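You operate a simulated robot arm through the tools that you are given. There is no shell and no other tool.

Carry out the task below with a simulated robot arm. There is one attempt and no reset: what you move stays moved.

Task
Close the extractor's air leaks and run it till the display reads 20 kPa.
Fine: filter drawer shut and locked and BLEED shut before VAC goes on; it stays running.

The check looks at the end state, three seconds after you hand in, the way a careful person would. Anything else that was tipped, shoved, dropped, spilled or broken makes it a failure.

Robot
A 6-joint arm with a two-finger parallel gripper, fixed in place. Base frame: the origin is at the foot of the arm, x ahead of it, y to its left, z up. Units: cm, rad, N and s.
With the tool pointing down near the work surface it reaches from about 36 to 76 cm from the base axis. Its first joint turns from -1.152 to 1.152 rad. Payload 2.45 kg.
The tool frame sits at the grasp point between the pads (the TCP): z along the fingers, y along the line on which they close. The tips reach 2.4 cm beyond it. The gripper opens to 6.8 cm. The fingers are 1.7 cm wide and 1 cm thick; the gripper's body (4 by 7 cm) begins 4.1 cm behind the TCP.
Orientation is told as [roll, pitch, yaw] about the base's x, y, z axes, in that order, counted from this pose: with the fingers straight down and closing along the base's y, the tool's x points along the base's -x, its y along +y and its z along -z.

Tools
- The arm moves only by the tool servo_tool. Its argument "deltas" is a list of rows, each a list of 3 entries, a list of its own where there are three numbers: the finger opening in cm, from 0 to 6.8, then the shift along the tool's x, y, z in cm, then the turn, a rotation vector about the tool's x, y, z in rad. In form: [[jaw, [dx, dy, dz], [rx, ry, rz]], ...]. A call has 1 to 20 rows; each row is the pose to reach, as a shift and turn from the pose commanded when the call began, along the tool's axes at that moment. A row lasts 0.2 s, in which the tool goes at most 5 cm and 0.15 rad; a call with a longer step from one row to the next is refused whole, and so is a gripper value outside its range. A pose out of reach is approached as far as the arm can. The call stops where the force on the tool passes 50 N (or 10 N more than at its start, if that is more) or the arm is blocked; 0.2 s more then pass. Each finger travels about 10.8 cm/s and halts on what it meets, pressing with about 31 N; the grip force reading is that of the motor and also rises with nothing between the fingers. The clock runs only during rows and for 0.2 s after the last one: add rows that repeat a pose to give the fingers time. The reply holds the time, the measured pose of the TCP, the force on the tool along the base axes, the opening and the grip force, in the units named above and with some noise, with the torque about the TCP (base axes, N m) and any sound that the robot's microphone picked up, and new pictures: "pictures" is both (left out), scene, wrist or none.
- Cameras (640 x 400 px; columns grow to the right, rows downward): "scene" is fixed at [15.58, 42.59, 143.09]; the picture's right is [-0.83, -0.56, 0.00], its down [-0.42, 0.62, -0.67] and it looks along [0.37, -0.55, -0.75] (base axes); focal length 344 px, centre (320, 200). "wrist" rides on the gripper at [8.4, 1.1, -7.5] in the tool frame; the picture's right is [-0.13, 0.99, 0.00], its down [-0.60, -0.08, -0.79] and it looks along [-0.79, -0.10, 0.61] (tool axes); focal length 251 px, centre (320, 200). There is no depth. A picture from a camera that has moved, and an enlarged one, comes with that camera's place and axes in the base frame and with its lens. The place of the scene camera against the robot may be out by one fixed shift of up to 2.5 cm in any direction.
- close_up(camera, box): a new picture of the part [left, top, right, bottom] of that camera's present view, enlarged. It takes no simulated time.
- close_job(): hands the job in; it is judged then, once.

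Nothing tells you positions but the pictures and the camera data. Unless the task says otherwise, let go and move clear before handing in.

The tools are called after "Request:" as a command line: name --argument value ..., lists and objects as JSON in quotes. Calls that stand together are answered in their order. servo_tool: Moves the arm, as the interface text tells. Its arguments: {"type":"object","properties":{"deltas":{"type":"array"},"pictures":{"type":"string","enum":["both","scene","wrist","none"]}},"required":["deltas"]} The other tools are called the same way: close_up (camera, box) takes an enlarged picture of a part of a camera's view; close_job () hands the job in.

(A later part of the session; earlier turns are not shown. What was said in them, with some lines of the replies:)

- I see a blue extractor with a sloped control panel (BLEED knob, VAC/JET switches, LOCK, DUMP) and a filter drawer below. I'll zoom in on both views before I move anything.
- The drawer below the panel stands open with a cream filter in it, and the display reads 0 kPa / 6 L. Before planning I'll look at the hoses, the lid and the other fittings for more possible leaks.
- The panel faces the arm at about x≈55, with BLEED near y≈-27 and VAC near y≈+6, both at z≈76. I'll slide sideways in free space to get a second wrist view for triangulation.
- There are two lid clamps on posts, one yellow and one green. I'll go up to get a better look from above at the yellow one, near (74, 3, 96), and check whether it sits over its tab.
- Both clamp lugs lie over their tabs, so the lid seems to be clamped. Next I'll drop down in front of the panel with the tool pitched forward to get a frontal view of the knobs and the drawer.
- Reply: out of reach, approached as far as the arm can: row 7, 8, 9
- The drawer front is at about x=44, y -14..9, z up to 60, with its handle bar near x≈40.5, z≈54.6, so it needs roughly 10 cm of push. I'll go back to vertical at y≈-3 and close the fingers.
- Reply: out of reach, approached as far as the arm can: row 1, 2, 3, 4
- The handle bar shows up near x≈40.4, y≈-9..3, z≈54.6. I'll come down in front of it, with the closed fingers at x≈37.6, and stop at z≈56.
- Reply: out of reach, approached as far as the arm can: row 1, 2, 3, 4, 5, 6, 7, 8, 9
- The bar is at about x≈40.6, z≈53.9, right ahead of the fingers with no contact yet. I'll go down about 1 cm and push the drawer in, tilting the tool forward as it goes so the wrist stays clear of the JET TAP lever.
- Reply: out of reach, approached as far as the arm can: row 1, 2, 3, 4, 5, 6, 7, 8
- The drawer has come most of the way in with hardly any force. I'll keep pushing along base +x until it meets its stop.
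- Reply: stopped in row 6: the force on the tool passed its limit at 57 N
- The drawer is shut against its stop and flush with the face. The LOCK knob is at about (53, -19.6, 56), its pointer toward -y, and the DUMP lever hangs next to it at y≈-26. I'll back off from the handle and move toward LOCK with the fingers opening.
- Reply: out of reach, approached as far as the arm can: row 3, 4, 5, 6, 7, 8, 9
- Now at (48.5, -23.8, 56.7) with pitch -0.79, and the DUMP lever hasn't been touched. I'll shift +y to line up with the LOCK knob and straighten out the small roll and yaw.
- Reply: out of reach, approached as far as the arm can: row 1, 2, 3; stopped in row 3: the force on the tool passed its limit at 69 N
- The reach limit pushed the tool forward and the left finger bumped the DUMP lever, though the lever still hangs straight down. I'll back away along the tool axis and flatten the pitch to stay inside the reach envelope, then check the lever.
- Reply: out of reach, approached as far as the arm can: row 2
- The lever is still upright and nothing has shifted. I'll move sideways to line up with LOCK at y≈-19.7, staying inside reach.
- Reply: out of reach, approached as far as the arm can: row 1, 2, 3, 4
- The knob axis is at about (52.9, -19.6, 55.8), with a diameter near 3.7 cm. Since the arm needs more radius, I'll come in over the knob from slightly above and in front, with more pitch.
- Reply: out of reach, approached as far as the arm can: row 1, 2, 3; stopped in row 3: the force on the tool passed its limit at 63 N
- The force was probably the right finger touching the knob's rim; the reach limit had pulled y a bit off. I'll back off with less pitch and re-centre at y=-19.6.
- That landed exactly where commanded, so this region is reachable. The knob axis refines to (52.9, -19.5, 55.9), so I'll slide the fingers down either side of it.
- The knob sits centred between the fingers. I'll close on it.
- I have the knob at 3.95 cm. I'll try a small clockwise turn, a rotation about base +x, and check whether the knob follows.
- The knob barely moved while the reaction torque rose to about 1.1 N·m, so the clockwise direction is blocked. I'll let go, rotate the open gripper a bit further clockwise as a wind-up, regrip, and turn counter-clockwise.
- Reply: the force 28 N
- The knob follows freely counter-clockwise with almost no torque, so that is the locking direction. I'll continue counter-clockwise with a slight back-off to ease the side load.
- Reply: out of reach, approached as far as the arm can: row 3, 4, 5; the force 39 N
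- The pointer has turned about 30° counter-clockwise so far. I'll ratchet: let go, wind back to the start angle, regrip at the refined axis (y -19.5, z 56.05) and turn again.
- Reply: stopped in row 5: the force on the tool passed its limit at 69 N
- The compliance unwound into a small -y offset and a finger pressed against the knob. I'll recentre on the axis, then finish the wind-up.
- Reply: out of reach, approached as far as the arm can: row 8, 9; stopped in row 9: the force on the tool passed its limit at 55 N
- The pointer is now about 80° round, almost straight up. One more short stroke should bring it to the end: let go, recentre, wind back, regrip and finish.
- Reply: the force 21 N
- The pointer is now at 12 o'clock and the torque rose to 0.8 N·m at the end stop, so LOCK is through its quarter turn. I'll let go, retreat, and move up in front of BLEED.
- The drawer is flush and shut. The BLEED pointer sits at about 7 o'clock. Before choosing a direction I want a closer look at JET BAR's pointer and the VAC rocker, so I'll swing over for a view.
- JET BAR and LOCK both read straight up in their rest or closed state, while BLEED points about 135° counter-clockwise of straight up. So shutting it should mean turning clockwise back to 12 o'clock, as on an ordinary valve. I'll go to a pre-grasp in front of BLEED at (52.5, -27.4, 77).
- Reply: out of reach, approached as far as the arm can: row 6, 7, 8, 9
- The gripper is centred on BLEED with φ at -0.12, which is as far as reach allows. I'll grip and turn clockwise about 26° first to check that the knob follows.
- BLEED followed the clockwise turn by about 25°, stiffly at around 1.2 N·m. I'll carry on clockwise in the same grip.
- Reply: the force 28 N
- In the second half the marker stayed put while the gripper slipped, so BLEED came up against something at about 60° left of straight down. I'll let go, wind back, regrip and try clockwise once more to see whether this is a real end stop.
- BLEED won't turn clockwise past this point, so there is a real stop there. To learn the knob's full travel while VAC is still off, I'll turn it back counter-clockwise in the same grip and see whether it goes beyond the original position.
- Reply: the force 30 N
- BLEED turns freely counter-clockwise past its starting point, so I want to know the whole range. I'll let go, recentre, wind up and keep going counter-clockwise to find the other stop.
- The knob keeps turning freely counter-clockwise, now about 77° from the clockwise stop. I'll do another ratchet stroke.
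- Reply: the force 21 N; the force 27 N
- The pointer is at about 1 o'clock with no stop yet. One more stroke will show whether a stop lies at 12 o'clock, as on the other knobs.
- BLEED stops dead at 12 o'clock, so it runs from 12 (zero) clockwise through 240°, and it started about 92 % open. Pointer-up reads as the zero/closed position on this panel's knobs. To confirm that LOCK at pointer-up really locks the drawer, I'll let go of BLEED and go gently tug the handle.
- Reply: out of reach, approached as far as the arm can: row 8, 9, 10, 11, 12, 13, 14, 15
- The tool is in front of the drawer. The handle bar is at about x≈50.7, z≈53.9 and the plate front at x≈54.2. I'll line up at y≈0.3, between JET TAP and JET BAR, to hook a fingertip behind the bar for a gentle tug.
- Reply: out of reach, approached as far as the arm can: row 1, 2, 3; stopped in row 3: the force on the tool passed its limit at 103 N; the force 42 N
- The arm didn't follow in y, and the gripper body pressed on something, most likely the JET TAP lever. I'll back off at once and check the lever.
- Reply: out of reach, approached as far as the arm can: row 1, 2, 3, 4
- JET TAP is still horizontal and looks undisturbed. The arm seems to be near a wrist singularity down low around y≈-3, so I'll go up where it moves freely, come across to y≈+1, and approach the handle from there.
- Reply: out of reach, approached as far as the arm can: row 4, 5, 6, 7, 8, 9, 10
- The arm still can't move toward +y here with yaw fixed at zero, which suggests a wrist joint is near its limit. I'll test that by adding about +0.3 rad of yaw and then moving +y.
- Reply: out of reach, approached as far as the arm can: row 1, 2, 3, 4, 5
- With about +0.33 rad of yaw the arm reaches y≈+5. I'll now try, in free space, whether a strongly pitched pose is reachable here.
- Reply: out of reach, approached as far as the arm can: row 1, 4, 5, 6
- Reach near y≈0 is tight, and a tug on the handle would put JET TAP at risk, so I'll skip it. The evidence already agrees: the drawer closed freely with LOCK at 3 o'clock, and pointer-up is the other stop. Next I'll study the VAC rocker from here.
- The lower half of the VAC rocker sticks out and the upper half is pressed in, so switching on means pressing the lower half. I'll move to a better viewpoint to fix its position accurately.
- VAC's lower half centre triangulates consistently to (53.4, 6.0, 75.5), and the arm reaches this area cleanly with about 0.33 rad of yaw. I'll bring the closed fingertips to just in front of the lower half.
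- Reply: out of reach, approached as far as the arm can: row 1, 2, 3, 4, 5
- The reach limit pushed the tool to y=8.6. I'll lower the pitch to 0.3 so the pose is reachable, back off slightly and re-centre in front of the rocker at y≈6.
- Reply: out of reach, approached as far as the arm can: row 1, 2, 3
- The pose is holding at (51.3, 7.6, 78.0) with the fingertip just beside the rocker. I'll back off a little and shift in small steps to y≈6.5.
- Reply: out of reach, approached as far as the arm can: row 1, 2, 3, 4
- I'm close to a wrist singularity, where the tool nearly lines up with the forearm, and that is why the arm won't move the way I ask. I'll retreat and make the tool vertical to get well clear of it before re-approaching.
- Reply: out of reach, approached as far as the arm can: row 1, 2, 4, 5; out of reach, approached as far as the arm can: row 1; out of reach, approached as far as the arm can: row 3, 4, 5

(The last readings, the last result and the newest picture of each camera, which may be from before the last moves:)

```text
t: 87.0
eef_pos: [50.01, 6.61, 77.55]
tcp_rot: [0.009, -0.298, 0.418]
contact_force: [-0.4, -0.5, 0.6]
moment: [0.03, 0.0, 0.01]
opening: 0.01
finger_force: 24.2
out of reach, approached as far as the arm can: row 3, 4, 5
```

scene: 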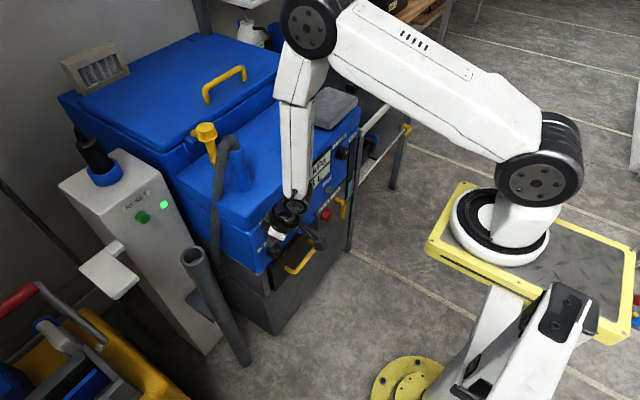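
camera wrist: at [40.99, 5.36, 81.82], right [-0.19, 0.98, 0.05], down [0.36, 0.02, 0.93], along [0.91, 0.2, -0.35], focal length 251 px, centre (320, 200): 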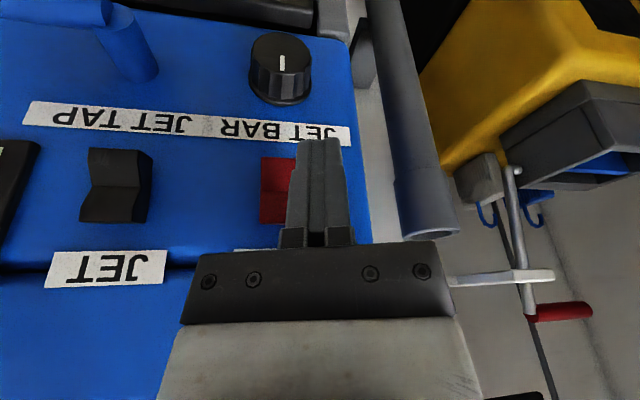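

I'm now at (50.0, 6.6, 77.6) with the leading fingertip corner about 1 cm in front of VAC's lower half. I'll do a small advance to near contact and look.

Request:
servo_tool --deltas '[[0, [-0.3, -0.25, 0.5], [0, 0, 0]], [0, [-0.55, -0.4, 0.75], [0, 0, 0]], [0, [-0.55, -0.4, 0.75], [0, 0, 0]]]' --pictures "both"

Request:
close_up --camera "wrist" --box '[200, 60, 440, 240]'

Request:
close_up --camera "scene" --box '[245, 180, 335, 250]'

```text
t: 87.8
eef_pos: [50.98, 6.48, 77.19]
tcp_rot: [0.001, -0.3, 0.422]
contact_force: [0.0, -0.4, 0.7]
moment: [0.0, 0.02, 0.0]
opening: 0.0
finger_force: 23.1
camera wrist: at [41.3, 3.21, 81.9], right [-0.29, 0.96, 0.04], down [0.35, 0.07, 0.94], along [0.89, 0.29, -0.35], focal length 251 px, centre (320, 200)
```

scene: 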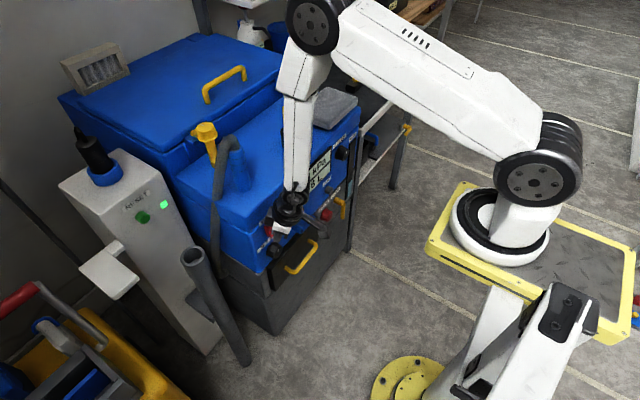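
wrist: 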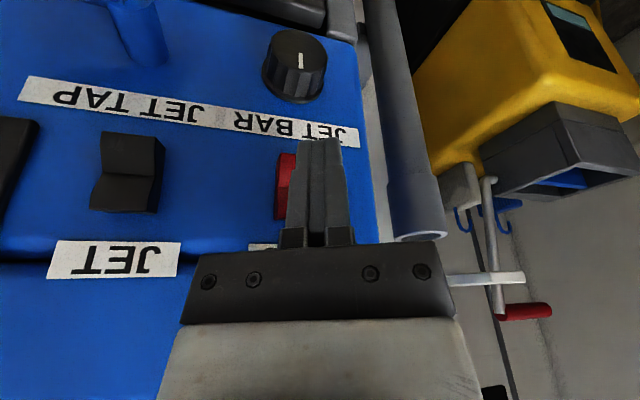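

```text
2.22 times, centred on (320, 150) of wrist
camera zoom: at [41.3, 3.21, 81.9], right [-0.29, 0.96, 0.04], down [0.35, 0.07, 0.94], along [0.89, 0.29, -0.35], focal length 559 px, centre (320, 311)
```

zoom: 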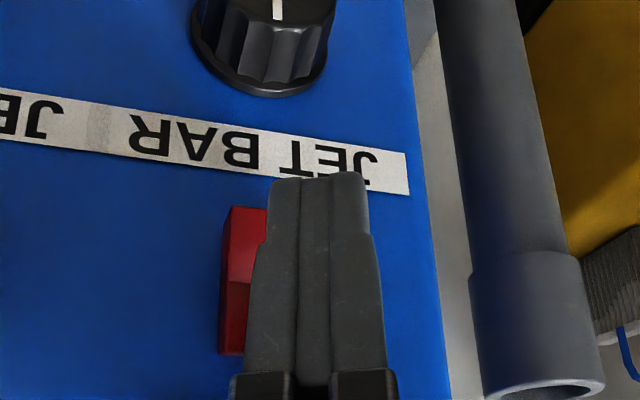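

```text
5.71 times, centred on (290, 215) of scene
camera zoom: at [15.58, 42.59, 143.09], right [-0.83, -0.56, 0.0], down [-0.42, 0.62, -0.67], along [0.37, -0.55, -0.75], focal length 1968 px, centre (491, 114)
```

zoom: 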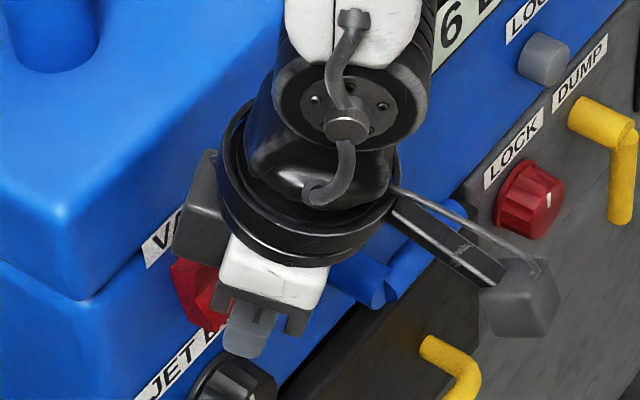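

Everything is in place: drawer shut, LOCK and BLEED both pointer-up, and the fingertip right in front of VAC's lower half. I'll press it in small steps along +x.

Request:
servo_tool --deltas '[[0, [-0.35, -0.164, 0.107], [0, 0, 0]], [0, [-0.7, -0.33, 0.214], [0, 0, 0]], [0, [-0.96, -0.45, 0.295], [0, 0, 0]], [0, [-1.13, -0.53, 0.348], [0, 0, 0]]]' --pictures "both"

Request:
close_up --camera "scene" --box '[245, 150, 345, 250]'

```text
t: 88.8
eef_pos: [51.7, 6.61, 76.79]
tcp_rot: [0.002, -0.286, 0.421]
contact_force: [-21.9, 3.6, -17.4]
moment: [0.15, 0.75, 0.03]
opening: 0.03
finger_force: 23.3
camera wrist: at [42.05, 3.26, 81.74], right [-0.29, 0.96, 0.04], down [0.36, 0.07, 0.93], along [0.89, 0.29, -0.36], focal length 251 px, centre (320, 200)
```

scene: 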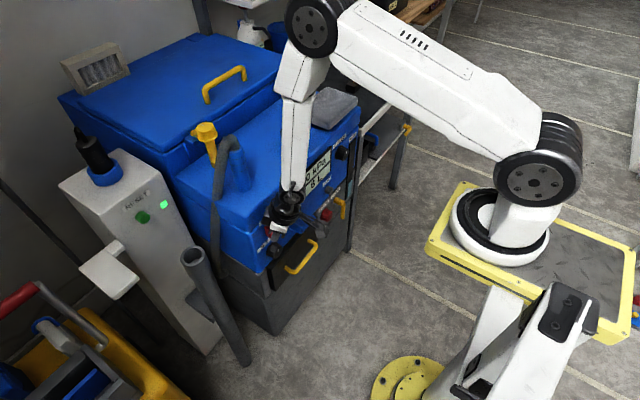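
wrist: 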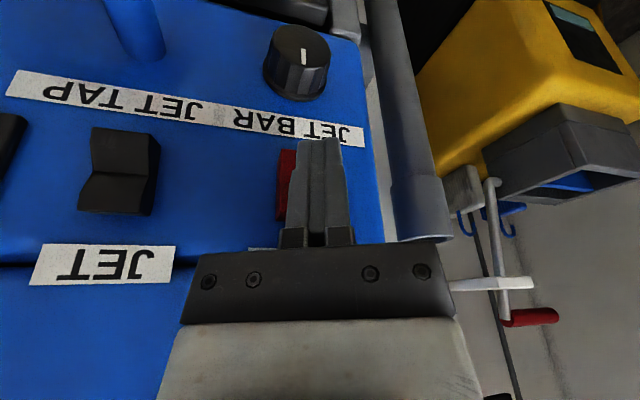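

```text
4.00 times, centred on (295, 200) of scene
camera zoom: at [15.56, 42.6, 143.09], right [-0.83, -0.56, 0.0], down [-0.42, 0.62, -0.67], along [0.37, -0.55, -0.75], focal length 1378 px, centre (420, 200)
```

zoom: 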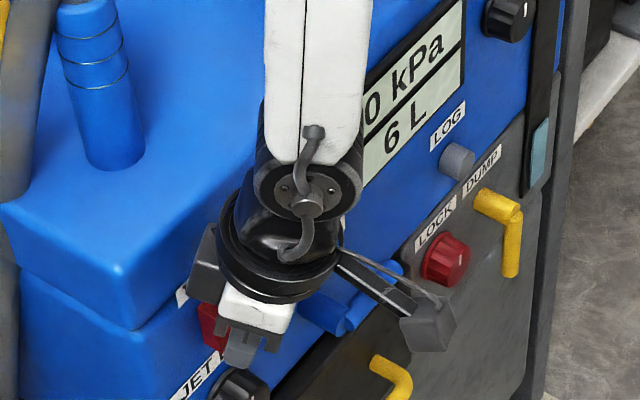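

The tip is on the rocker's lower end and has pushed it part-way at about 25 N. The display still reads 0, so it hasn't snapped over yet. I'll press a bit further.

Request:
servo_tool --deltas '[[0, [-0.17, -0.08, 0.054], [0, 0, 0]], [0, [-0.35, -0.164, 0.107], [0, 0, 0]], [0, [-0.52, -0.25, 0.16], [0, 0, 0]], [0, [-0.52, -0.25, 0.16], [0, 0, 0]]]' --pictures "wrist"

Request:
close_up --camera "scene" --box '[245, 150, 345, 250]'

```text
t: 89.8
eef_pos: [51.81, 6.49, 76.77]
tcp_rot: [0.004, -0.28, 0.422]
contact_force: [-46.0, 6.7, -5.2]
moment: [-0.35, -2.03, 0.13]
opening: 0.03
finger_force: 23.8
camera wrist: at [42.21, 3.23, 81.73], right [-0.29, 0.95, 0.04], down [0.36, 0.07, 0.93], along [0.88, 0.29, -0.37], focal length 251 px, centre (320, 200)
```

wrist: 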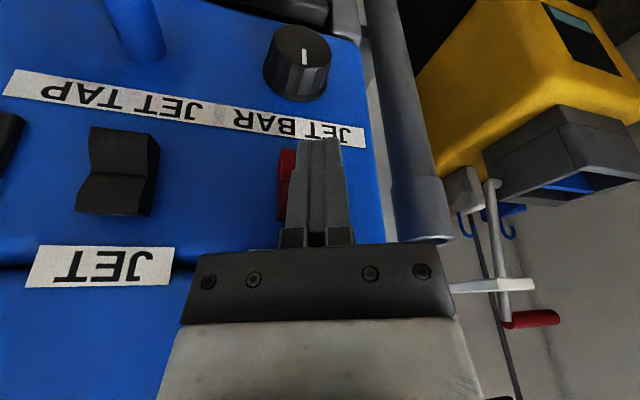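

```text
4.00 times, centred on (295, 200) of scene
camera zoom: at [15.48, 42.61, 143.1], right [-0.83, -0.56, 0.0], down [-0.42, 0.62, -0.67], along [0.37, -0.55, -0.75], focal length 1378 px, centre (420, 200)
```

zoom: 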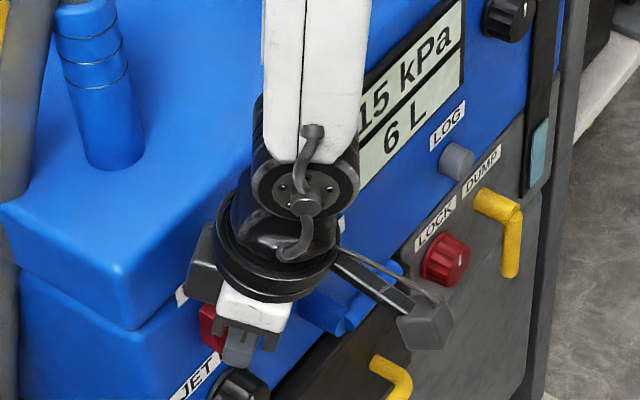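

VAC is on and the display already reads 15 kPa. I'll back off the rocker and watch the display.

Request:
servo_tool --deltas '[[0, [0.8, 0.4, -0.3], [0, 0, 0]], [0, [2.36, 1.23, -1.0], [0, 0, 0]]]' --pictures "scene"

Request:
close_up --camera "scene" --box '[245, 150, 345, 250]'

```text
t: 90.5
eef_pos: [50.45, 6.59, 77.45]
tcp_rot: [0.006, -0.308, 0.419]
contact_force: [0.1, -0.2, -0.6]
moment: [0.03, 0.04, 0.0]
opening: 0.02
finger_force: 24.2
```

scene: 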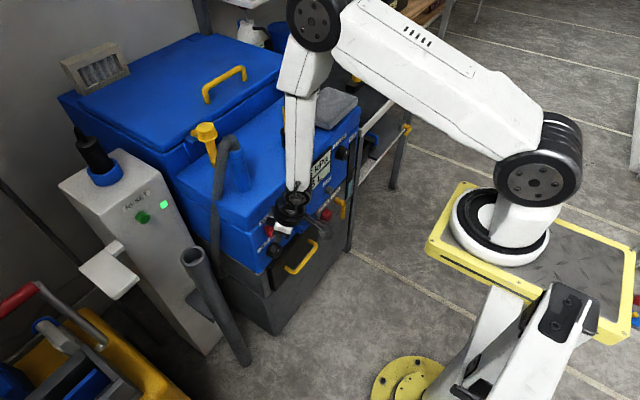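

```text
4.00 times, centred on (295, 200) of scene
camera zoom: at [15.58, 42.59, 143.09], right [-0.83, -0.56, 0.0], down [-0.42, 0.62, -0.67], along [0.37, -0.55, -0.75], focal length 1378 px, centre (420, 200)
```

zoom: 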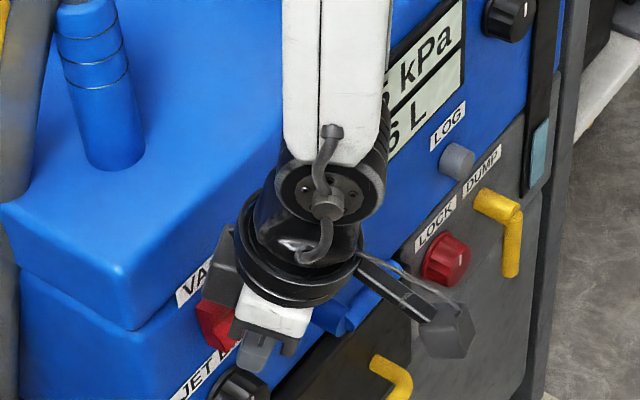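

Request:
servo_tool --deltas '[[0, [1.9, -0.3, -3.7], [0, 0.05, 0]], [0, [3.7, -0.71, -7.47], [0, 0.1, 0]]]' --pictures "both"

Request:
close_up --camera "scene" --box '[245, 150, 345, 250]'

```text
t: 91.0
eef_pos: [44.97, 3.7, 83.24]
tcp_rot: [-0.002, -0.199, 0.425]
contact_force: [-0.4, -0.6, 0.8]
moment: [0.01, 0.0, 0.0]
opening: 0.0
finger_force: 23.5
camera wrist: at [35.87, 0.67, 88.99], right [-0.29, 0.96, 0.02], down [0.43, 0.11, 0.9], along [0.86, 0.27, -0.44], focal length 251 px, centre (320, 200)
```

scene: 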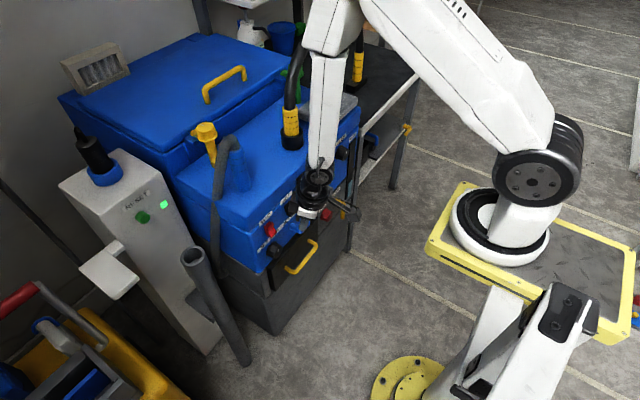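
wrist: 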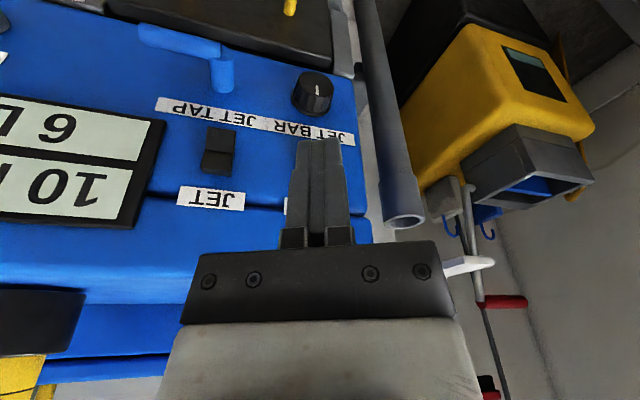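

```text
4.00 times, centred on (295, 200) of scene
camera zoom: at [15.58, 42.59, 143.09], right [-0.83, -0.56, 0.0], down [-0.42, 0.62, -0.67], along [0.37, -0.55, -0.75], focal length 1378 px, centre (420, 200)
```

zoom: 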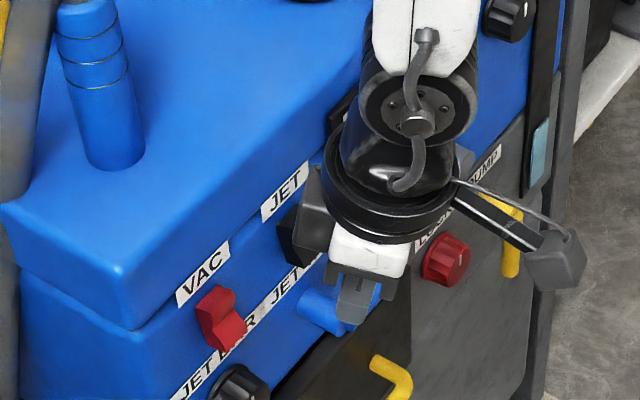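

Request:
close_up --camera "scene" --box '[255, 200, 305, 250]'

Request:
close_up --camera "wrist" --box '[0, 60, 260, 240]'

```text
8.00 times, centred on (280, 225) of scene
camera zoom: at [15.58, 42.59, 143.09], right [-0.83, -0.56, 0.0], down [-0.42, 0.62, -0.67], along [0.37, -0.55, -0.75], focal length 2756 px, centre (640, 0)
```

zoom: 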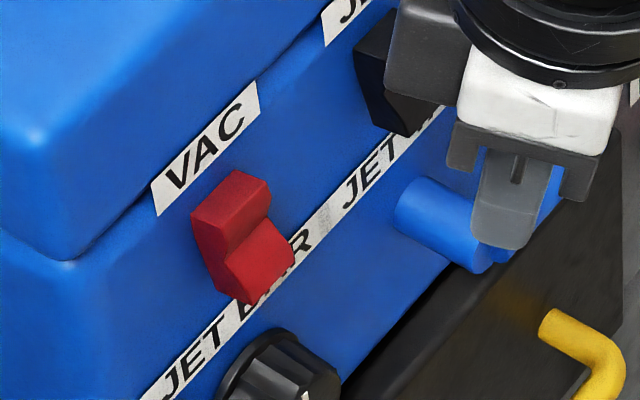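

```text
2.22 times, centred on (130, 150) of wrist
camera zoom: at [35.87, 0.67, 88.99], right [-0.29, 0.96, 0.02], down [0.43, 0.11, 0.9], along [0.86, 0.27, -0.44], focal length 559 px, centre (742, 311)
```

zoom: 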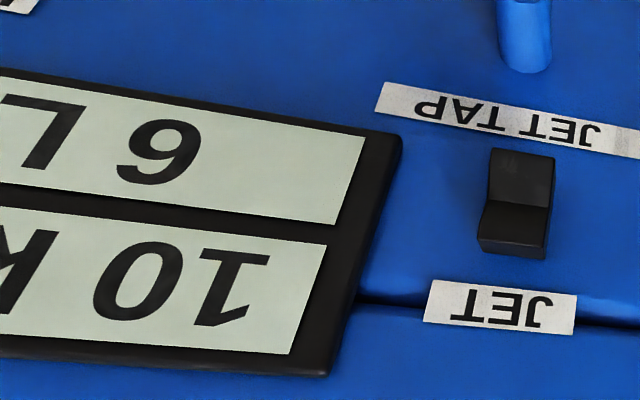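

The rocker sprang back: it was only part-pressed because the gripper's palm met the overhanging top box first, so VAC ran only momentarily and the display is falling (10 kPa). I'll come back with more forward pitch so the fingertip can push the rocker fully over.

Request:
servo_tool --deltas '[[0, [-1.3, 0.1, 2.1], [0, -0.03, 0]], [0, [-2.6, 0.2, 4.2], [0, -0.06, 0]], [0, [-3.6, 0.3, 5.8], [0, -0.08, 0]], [0, [-4.4, 0.39, 6.95], [0, -0.1, 0]], [0, [-4.4, 0.39, 6.95], [0, -0.1, 0]]]' --pictures "none"

```text
t: 92.2
eef_pos: [50.26, 6.25, 77.36]
tcp_rot: [0.007, -0.301, 0.421]
contact_force: [-0.1, 0.0, -0.4]
moment: [0.04, -0.01, -0.02]
opening: 0.0
finger_force: 23.6
```

Request:
servo_tool --deltas '[[0, [0.08, 0, 0.25], [0, -0.06, 0]], [0, [0.16, 0, 0.52], [0, -0.12, 0]], [0, [0.16, 0, 0.52], [0, -0.14, 0]], [0, [0.16, 0, 0.52], [0, -0.14, 0]]]' --pictures "wrist"

Request:
close_up --camera "scene" --box '[245, 180, 335, 250]'

```text
t: 93.2
eef_pos: [51.42, 6.02, 77.41]
tcp_rot: [0.034, -0.414, 0.41]
contact_force: [-28.3, -0.8, -8.2]
moment: [0.0, 0.66, -0.01]
opening: 0.0
finger_force: 23.9
out of reach, approached as far as the arm can: row 1, 2, 3, 4
camera wrist: at [41.34, 2.61, 80.94], right [-0.3, 0.95, 0.08], down [0.26, 0.0, 0.97], along [0.92, 0.31, -0.24], focal length 251 px, centre (320, 200)
```

wrist: 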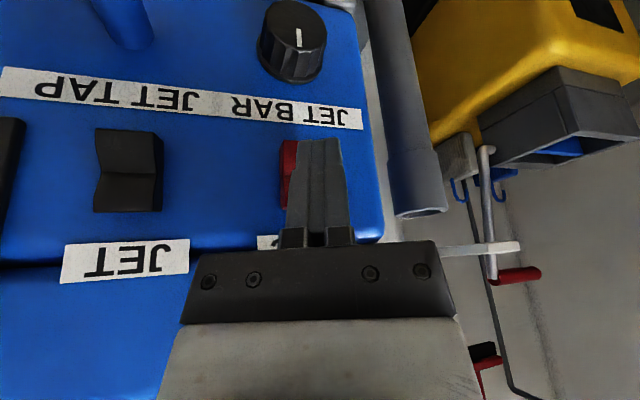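

```text
5.71 times, centred on (290, 215) of scene
camera zoom: at [15.54, 42.59, 143.1], right [-0.83, -0.56, 0.0], down [-0.42, 0.62, -0.67], along [0.37, -0.55, -0.75], focal length 1968 px, centre (491, 114)
```

zoom: 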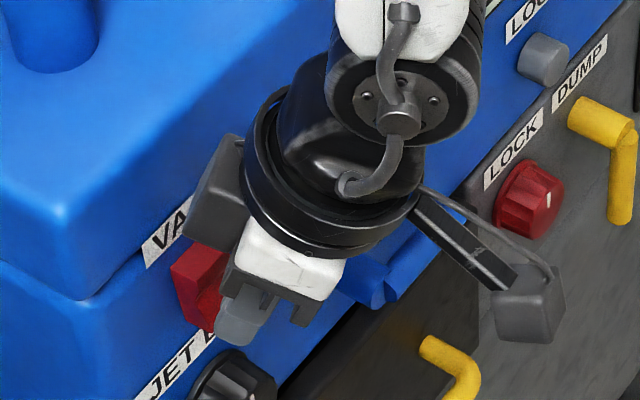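

The tip is pressing the lower half at about 28 N, slightly high. I'll push further in and slightly down to use more of the lever arm.

Request:
servo_tool --deltas '[[0, [-0.05, -0.1, 0.45], [0, 0, 0]], [0, [-0.3, -0.25, 0.75], [0, 0, 0]], [0, [-0.51, -0.36, 0.88], [0, 0, 0]], [0, [-0.75, -0.48, 1.0], [0, 0, 0]], [0, [-1.02, -0.6, 1.1], [0, 0, 0]]]' --pictures "wrist"

Request:
close_up --camera "scene" --box '[245, 150, 345, 250]'

```text
t: 93.7
eef_pos: [51.6, 6.07, 76.83]
tcp_rot: [0.024, -0.396, 0.419]
contact_force: [-1.7, 0.4, -0.4]
moment: [-0.01, 0.07, 0.01]
opening: 0.0
finger_force: 23.3
out of reach, approached as far as the arm can: row 1, 2
stopped in row 2: the force on the tool passed its limit at 52 N (the readings are from after the stop); the commanded pose is now the measured one
camera wrist: at [41.66, 2.6, 80.69], right [-0.3, 0.95, 0.07], down [0.27, 0.01, 0.96], along [0.91, 0.31, -0.26], focal length 251 px, centre (320, 200)
```

wrist: 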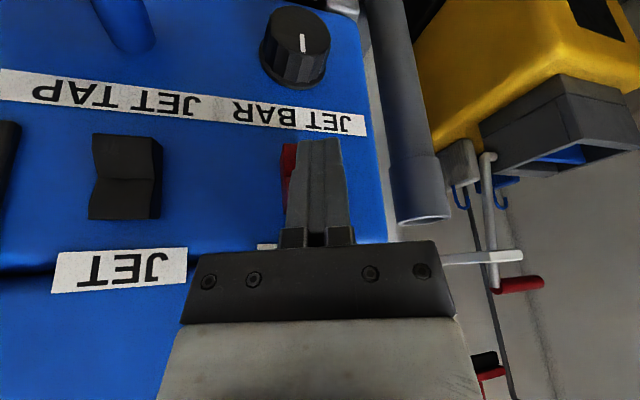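

```text
4.00 times, centred on (295, 200) of scene
camera zoom: at [15.58, 42.59, 143.09], right [-0.83, -0.56, 0.0], down [-0.42, 0.62, -0.67], along [0.37, -0.55, -0.75], focal length 1378 px, centre (420, 200)
```

zoom: 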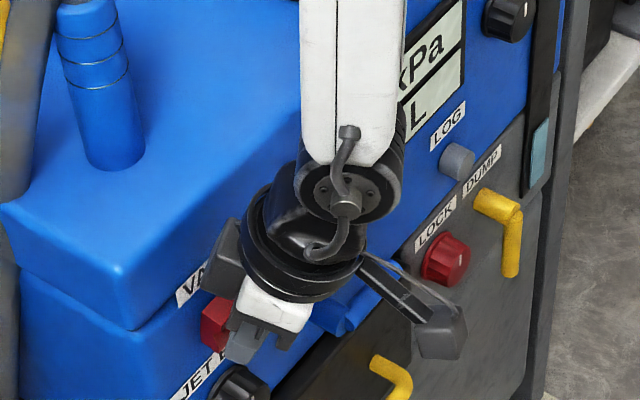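

Request:
servo_tool --deltas '[[0, [1.2, 0.5, -0.6], [0, 0.02, 0]], [0, [2.6, 0.8, -3.5], [0, 0.08, 0]], [0, [4.0, 0.5, -7.5], [0, 0.16, 0]]]' --pictures "both"

Request:
close_up --camera "scene" --box '[255, 200, 305, 250]'

Request:
close_up --camera "wrist" --box '[0, 60, 260, 240]'

```text
t: 94.5
eef_pos: [45.48, 3.63, 82.29]
tcp_rot: [0.022, -0.238, 0.422]
contact_force: [0.2, 0.5, -0.4]
moment: [-0.01, 0.01, 0.03]
opening: 0.02
finger_force: 23.6
camera wrist: at [36.17, 0.34, 87.69], right [-0.3, 0.95, 0.05], down [0.41, 0.08, 0.91], along [0.86, 0.29, -0.41], focal length 251 px, centre (320, 200)
```

scene: 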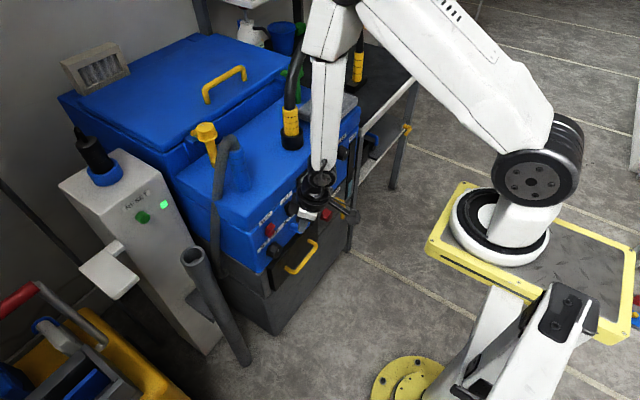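
wrist: 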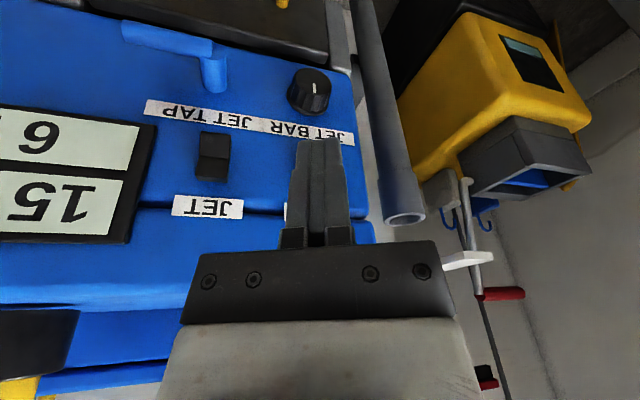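

```text
8.00 times, centred on (280, 225) of scene
camera zoom: at [15.58, 42.59, 143.09], right [-0.83, -0.56, 0.0], down [-0.42, 0.62, -0.67], along [0.37, -0.55, -0.75], focal length 2756 px, centre (640, 0)
```

zoom: 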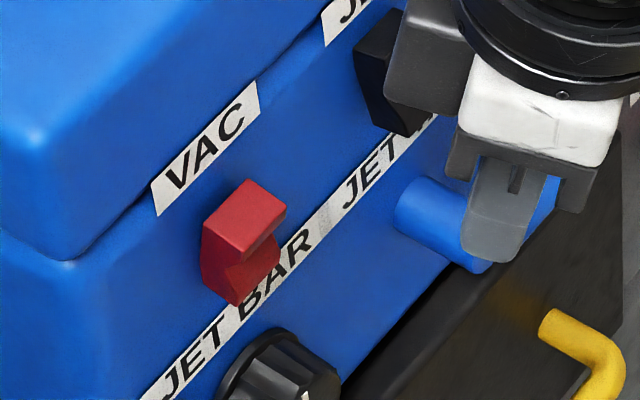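

```text
2.22 times, centred on (130, 150) of wrist
camera zoom: at [36.17, 0.34, 87.69], right [-0.3, 0.95, 0.05], down [0.41, 0.08, 0.91], along [0.86, 0.29, -0.41], focal length 559 px, centre (742, 311)
```

zoom: 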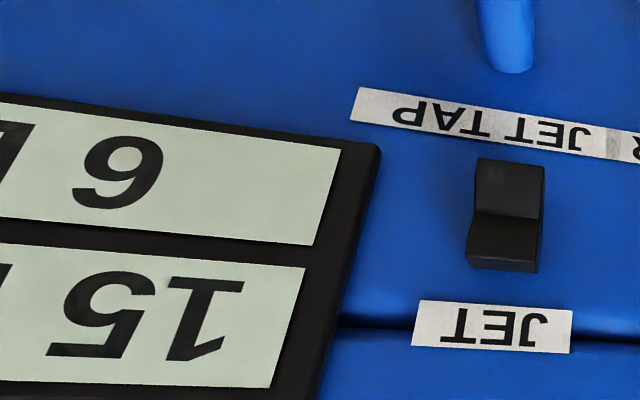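

The rocker has now latched over: the upper half is out, the lower half is in, and the display shows 15. I'll wait in place and watch it climb.

Request:
servo_tool --deltas '[[0, [0, 0, 0], [0, 0, 0]], [0, [0, 0, 0], [0, 0, 0]]]' --pictures "wrist"

Request:
close_up --camera "wrist" --box '[0, 60, 260, 240]'

```text
t: 95.1
eef_pos: [45.54, 3.56, 82.24]
tcp_rot: [0.025, -0.238, 0.422]
contact_force: [-0.2, 0.2, 0.6]
moment: [0.02, 0.02, -0.01]
opening: 0.0
finger_force: 23.3
camera wrist: at [36.17, 0.34, 87.66], right [-0.3, 0.95, 0.05], down [0.41, 0.08, 0.91], along [0.86, 0.29, -0.41], focal length 251 px, centre (320, 200)
```

wrist: 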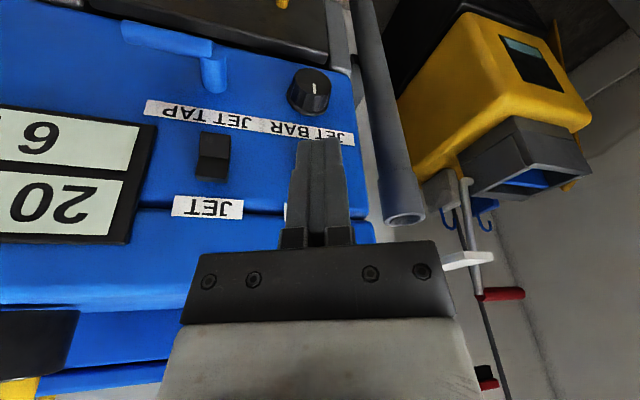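

```text
2.22 times, centred on (130, 150) of wrist
camera zoom: at [36.17, 0.34, 87.66], right [-0.3, 0.95, 0.05], down [0.41, 0.08, 0.91], along [0.86, 0.29, -0.41], focal length 559 px, centre (742, 311)
```

zoom: 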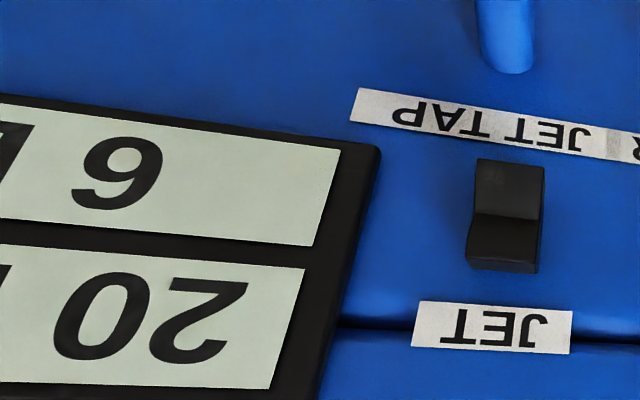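

The display reads 20 kPa with VAC latched on. I'll move further clear and check that it holds.

Request:
servo_tool --deltas '[[0, [1, -1, -3], [0, 0.08, 0]], [0, [2, -3, -6], [0, 0.16, 0]], [0, [2, -6, -9], [0, 0.2, 0]], [0, [2, -9, -11], [0, 0.2, 0]], [0, [2, -9, -11], [0, 0.2, 0]]]' --pictures "both"

Request:
close_up --camera "scene" --box '[220, 120, 380, 310]'

Request:
close_up --camera "wrist" --box '[60, 0, 440, 240]'

```text
t: 96.3
eef_pos: [45.74, -5.64, 92.42]
tcp_rot: [0.078, -0.071, 0.252]
contact_force: [-0.9, -3.0, -1.4]
moment: [0.16, -0.06, 0.1]
opening: 0.02
finger_force: 23.5
out of reach, approached as far as the arm can: row 2
camera wrist: at [37.08, -7.46, 99.43], right [-0.13, 0.99, 0.09], down [0.56, 0.0, 0.83], along [0.82, 0.15, -0.56], focal length 251 px, centre (320, 200)
```

scene: 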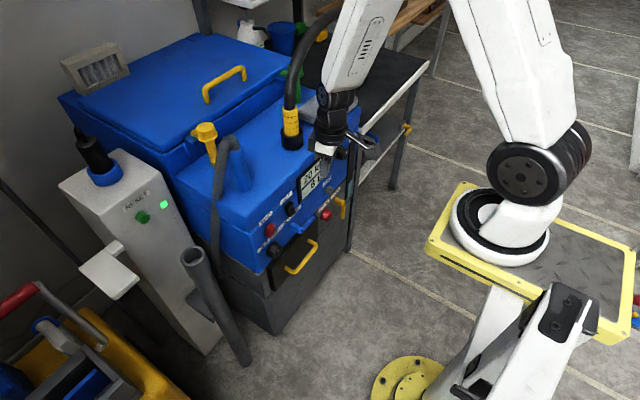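
wrist: 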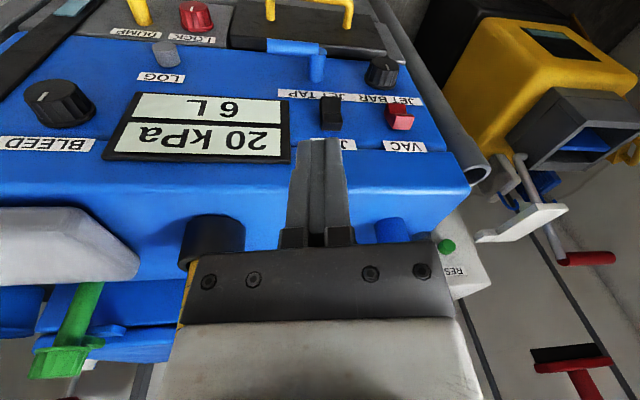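

```text
2.11 times, centred on (300, 215) of scene
camera zoom: at [15.58, 42.59, 143.09], right [-0.83, -0.56, 0.0], down [-0.42, 0.62, -0.67], along [0.37, -0.55, -0.75], focal length 725 px, centre (362, 168)
```

zoom: 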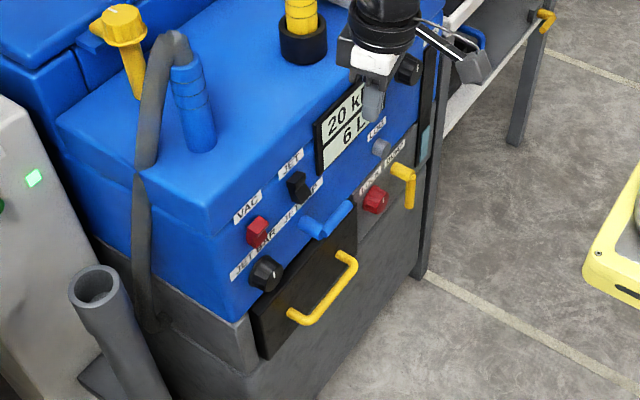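

```text
1.67 times, centred on (250, 120) of wrist
camera zoom: at [37.08, -7.46, 99.43], right [-0.13, 0.99, 0.09], down [0.56, 0.0, 0.83], along [0.82, 0.15, -0.56], focal length 419 px, centre (437, 333)
```

zoom: 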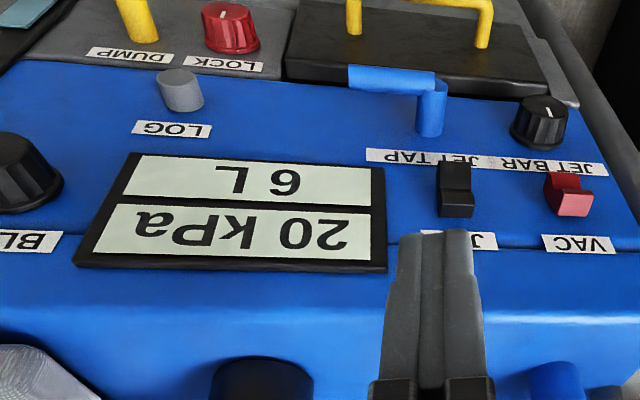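

Still 20 kPa. I'll retreat a little more and wait a couple of seconds to make sure the reading is steady.

Request:
servo_tool --deltas '[[0, [1, -2, -1], [0, 0, 0]], [0, [2, -4, -2], [0, 0, 0.05]], [0, [3, -6, -2], [0, 0, 0.1]], [0, [3, -6, -2], [0, 0, 0.1]], [0, [3, -6, -2], [0, 0, 0.1]], [0, [3, -6, -2], [0, 0, 0.1]], [0, [3, -6, -2], [0, 0, 0.1]], [0, [3, -6, -2], [0, 0, 0.1]], [0, [3, -6, -2], [0, 0, 0.1]], [0, [3, -6, -2], [0, 0, 0.1]], [0, [3, -6, -2], [0, 0, 0.1]], [0, [3, -6, -2], [0, 0, 0.1]]]' --pictures "both"

Request:
close_up --camera "wrist" --box '[60, 0, 500, 240]'

Request:
close_up --camera "scene" --box '[240, 150, 360, 260]'

```text
t: 98.9
eef_pos: [44.87, -13.45, 94.16]
tcp_rot: [0.027, -0.035, 0.325]
contact_force: [-0.4, 0.5, -0.7]
moment: [-0.04, -0.01, -0.01]
opening: 0.01
finger_force: 23.6
camera wrist: at [36.52, -15.36, 101.41], right [-0.2, 0.98, 0.03], down [0.58, 0.09, 0.81], along [0.79, 0.18, -0.58], focal length 251 px, centre (320, 200)
```

scene: 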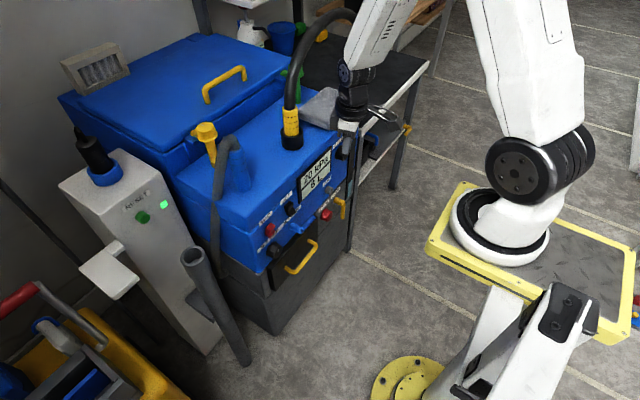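
wrist: 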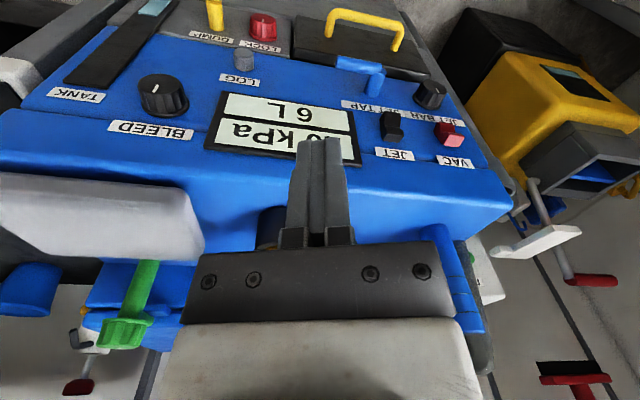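

```text
1.45 times, centred on (280, 120) of wrist
camera zoom: at [36.52, -15.36, 101.41], right [-0.2, 0.98, 0.03], down [0.58, 0.09, 0.81], along [0.79, 0.18, -0.58], focal length 366 px, centre (378, 316)
```

zoom: 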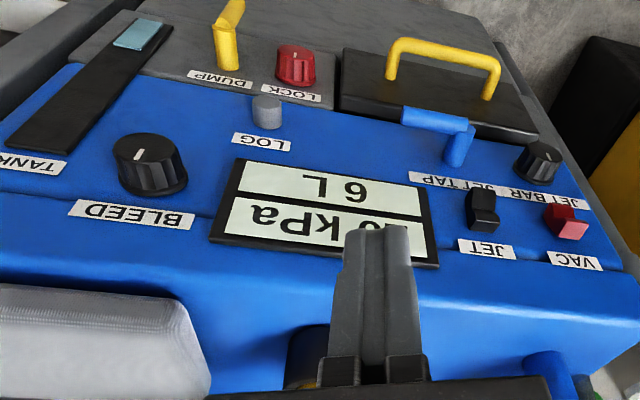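

```text
3.64 times, centred on (300, 205) of scene
camera zoom: at [15.58, 42.59, 143.09], right [-0.83, -0.56, 0.0], down [-0.42, 0.62, -0.67], along [0.37, -0.55, -0.75], focal length 1252 px, centre (393, 182)
```

zoom: 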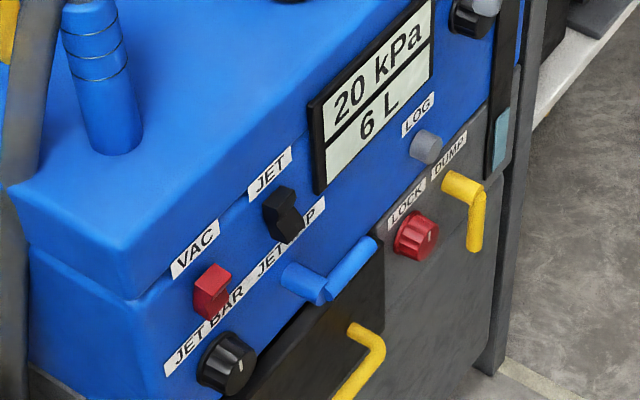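

The display holds steady at 20 kPa. VAC is latched on, the drawer is shut with LOCK and BLEED both pointer-up, JET TAP and DUMP sit as they did at the start, and the arm is clear. Handing in.

Request:
close_job

```text
The job is handed in.
```

The extractor is running with VAC latched on. The display held at 20 kPa for about four seconds before I handed in, and the arm was clear of the machine.

- **Drawer:** I pushed the filter drawer in to its stop and it sits flush. I turned LOCK a quarter turn to pointer-up before VAC went on. I did not tug-test it. Pointer-up was the only other stop, and the drawer had slid freely at the original setting, so I took that as locked.
- **BLEED:** It had been about 92% open. I turned it counter-clockwise to its stop at pointer-up before VAC went on. The knob has no markings, so I judged which end was shut. Reaching 20 kPa supports that.
- **VAC:** My first press did not latch, so it ran for about a second and switched off again. The second press latched.
- **Bumps:** The gripper bumped the DUMP lever at about 70 N. It hit something else at about 100 N, most likely the JET TAP lever. Both levers looked unmoved afterwards, but I only checked by camera.
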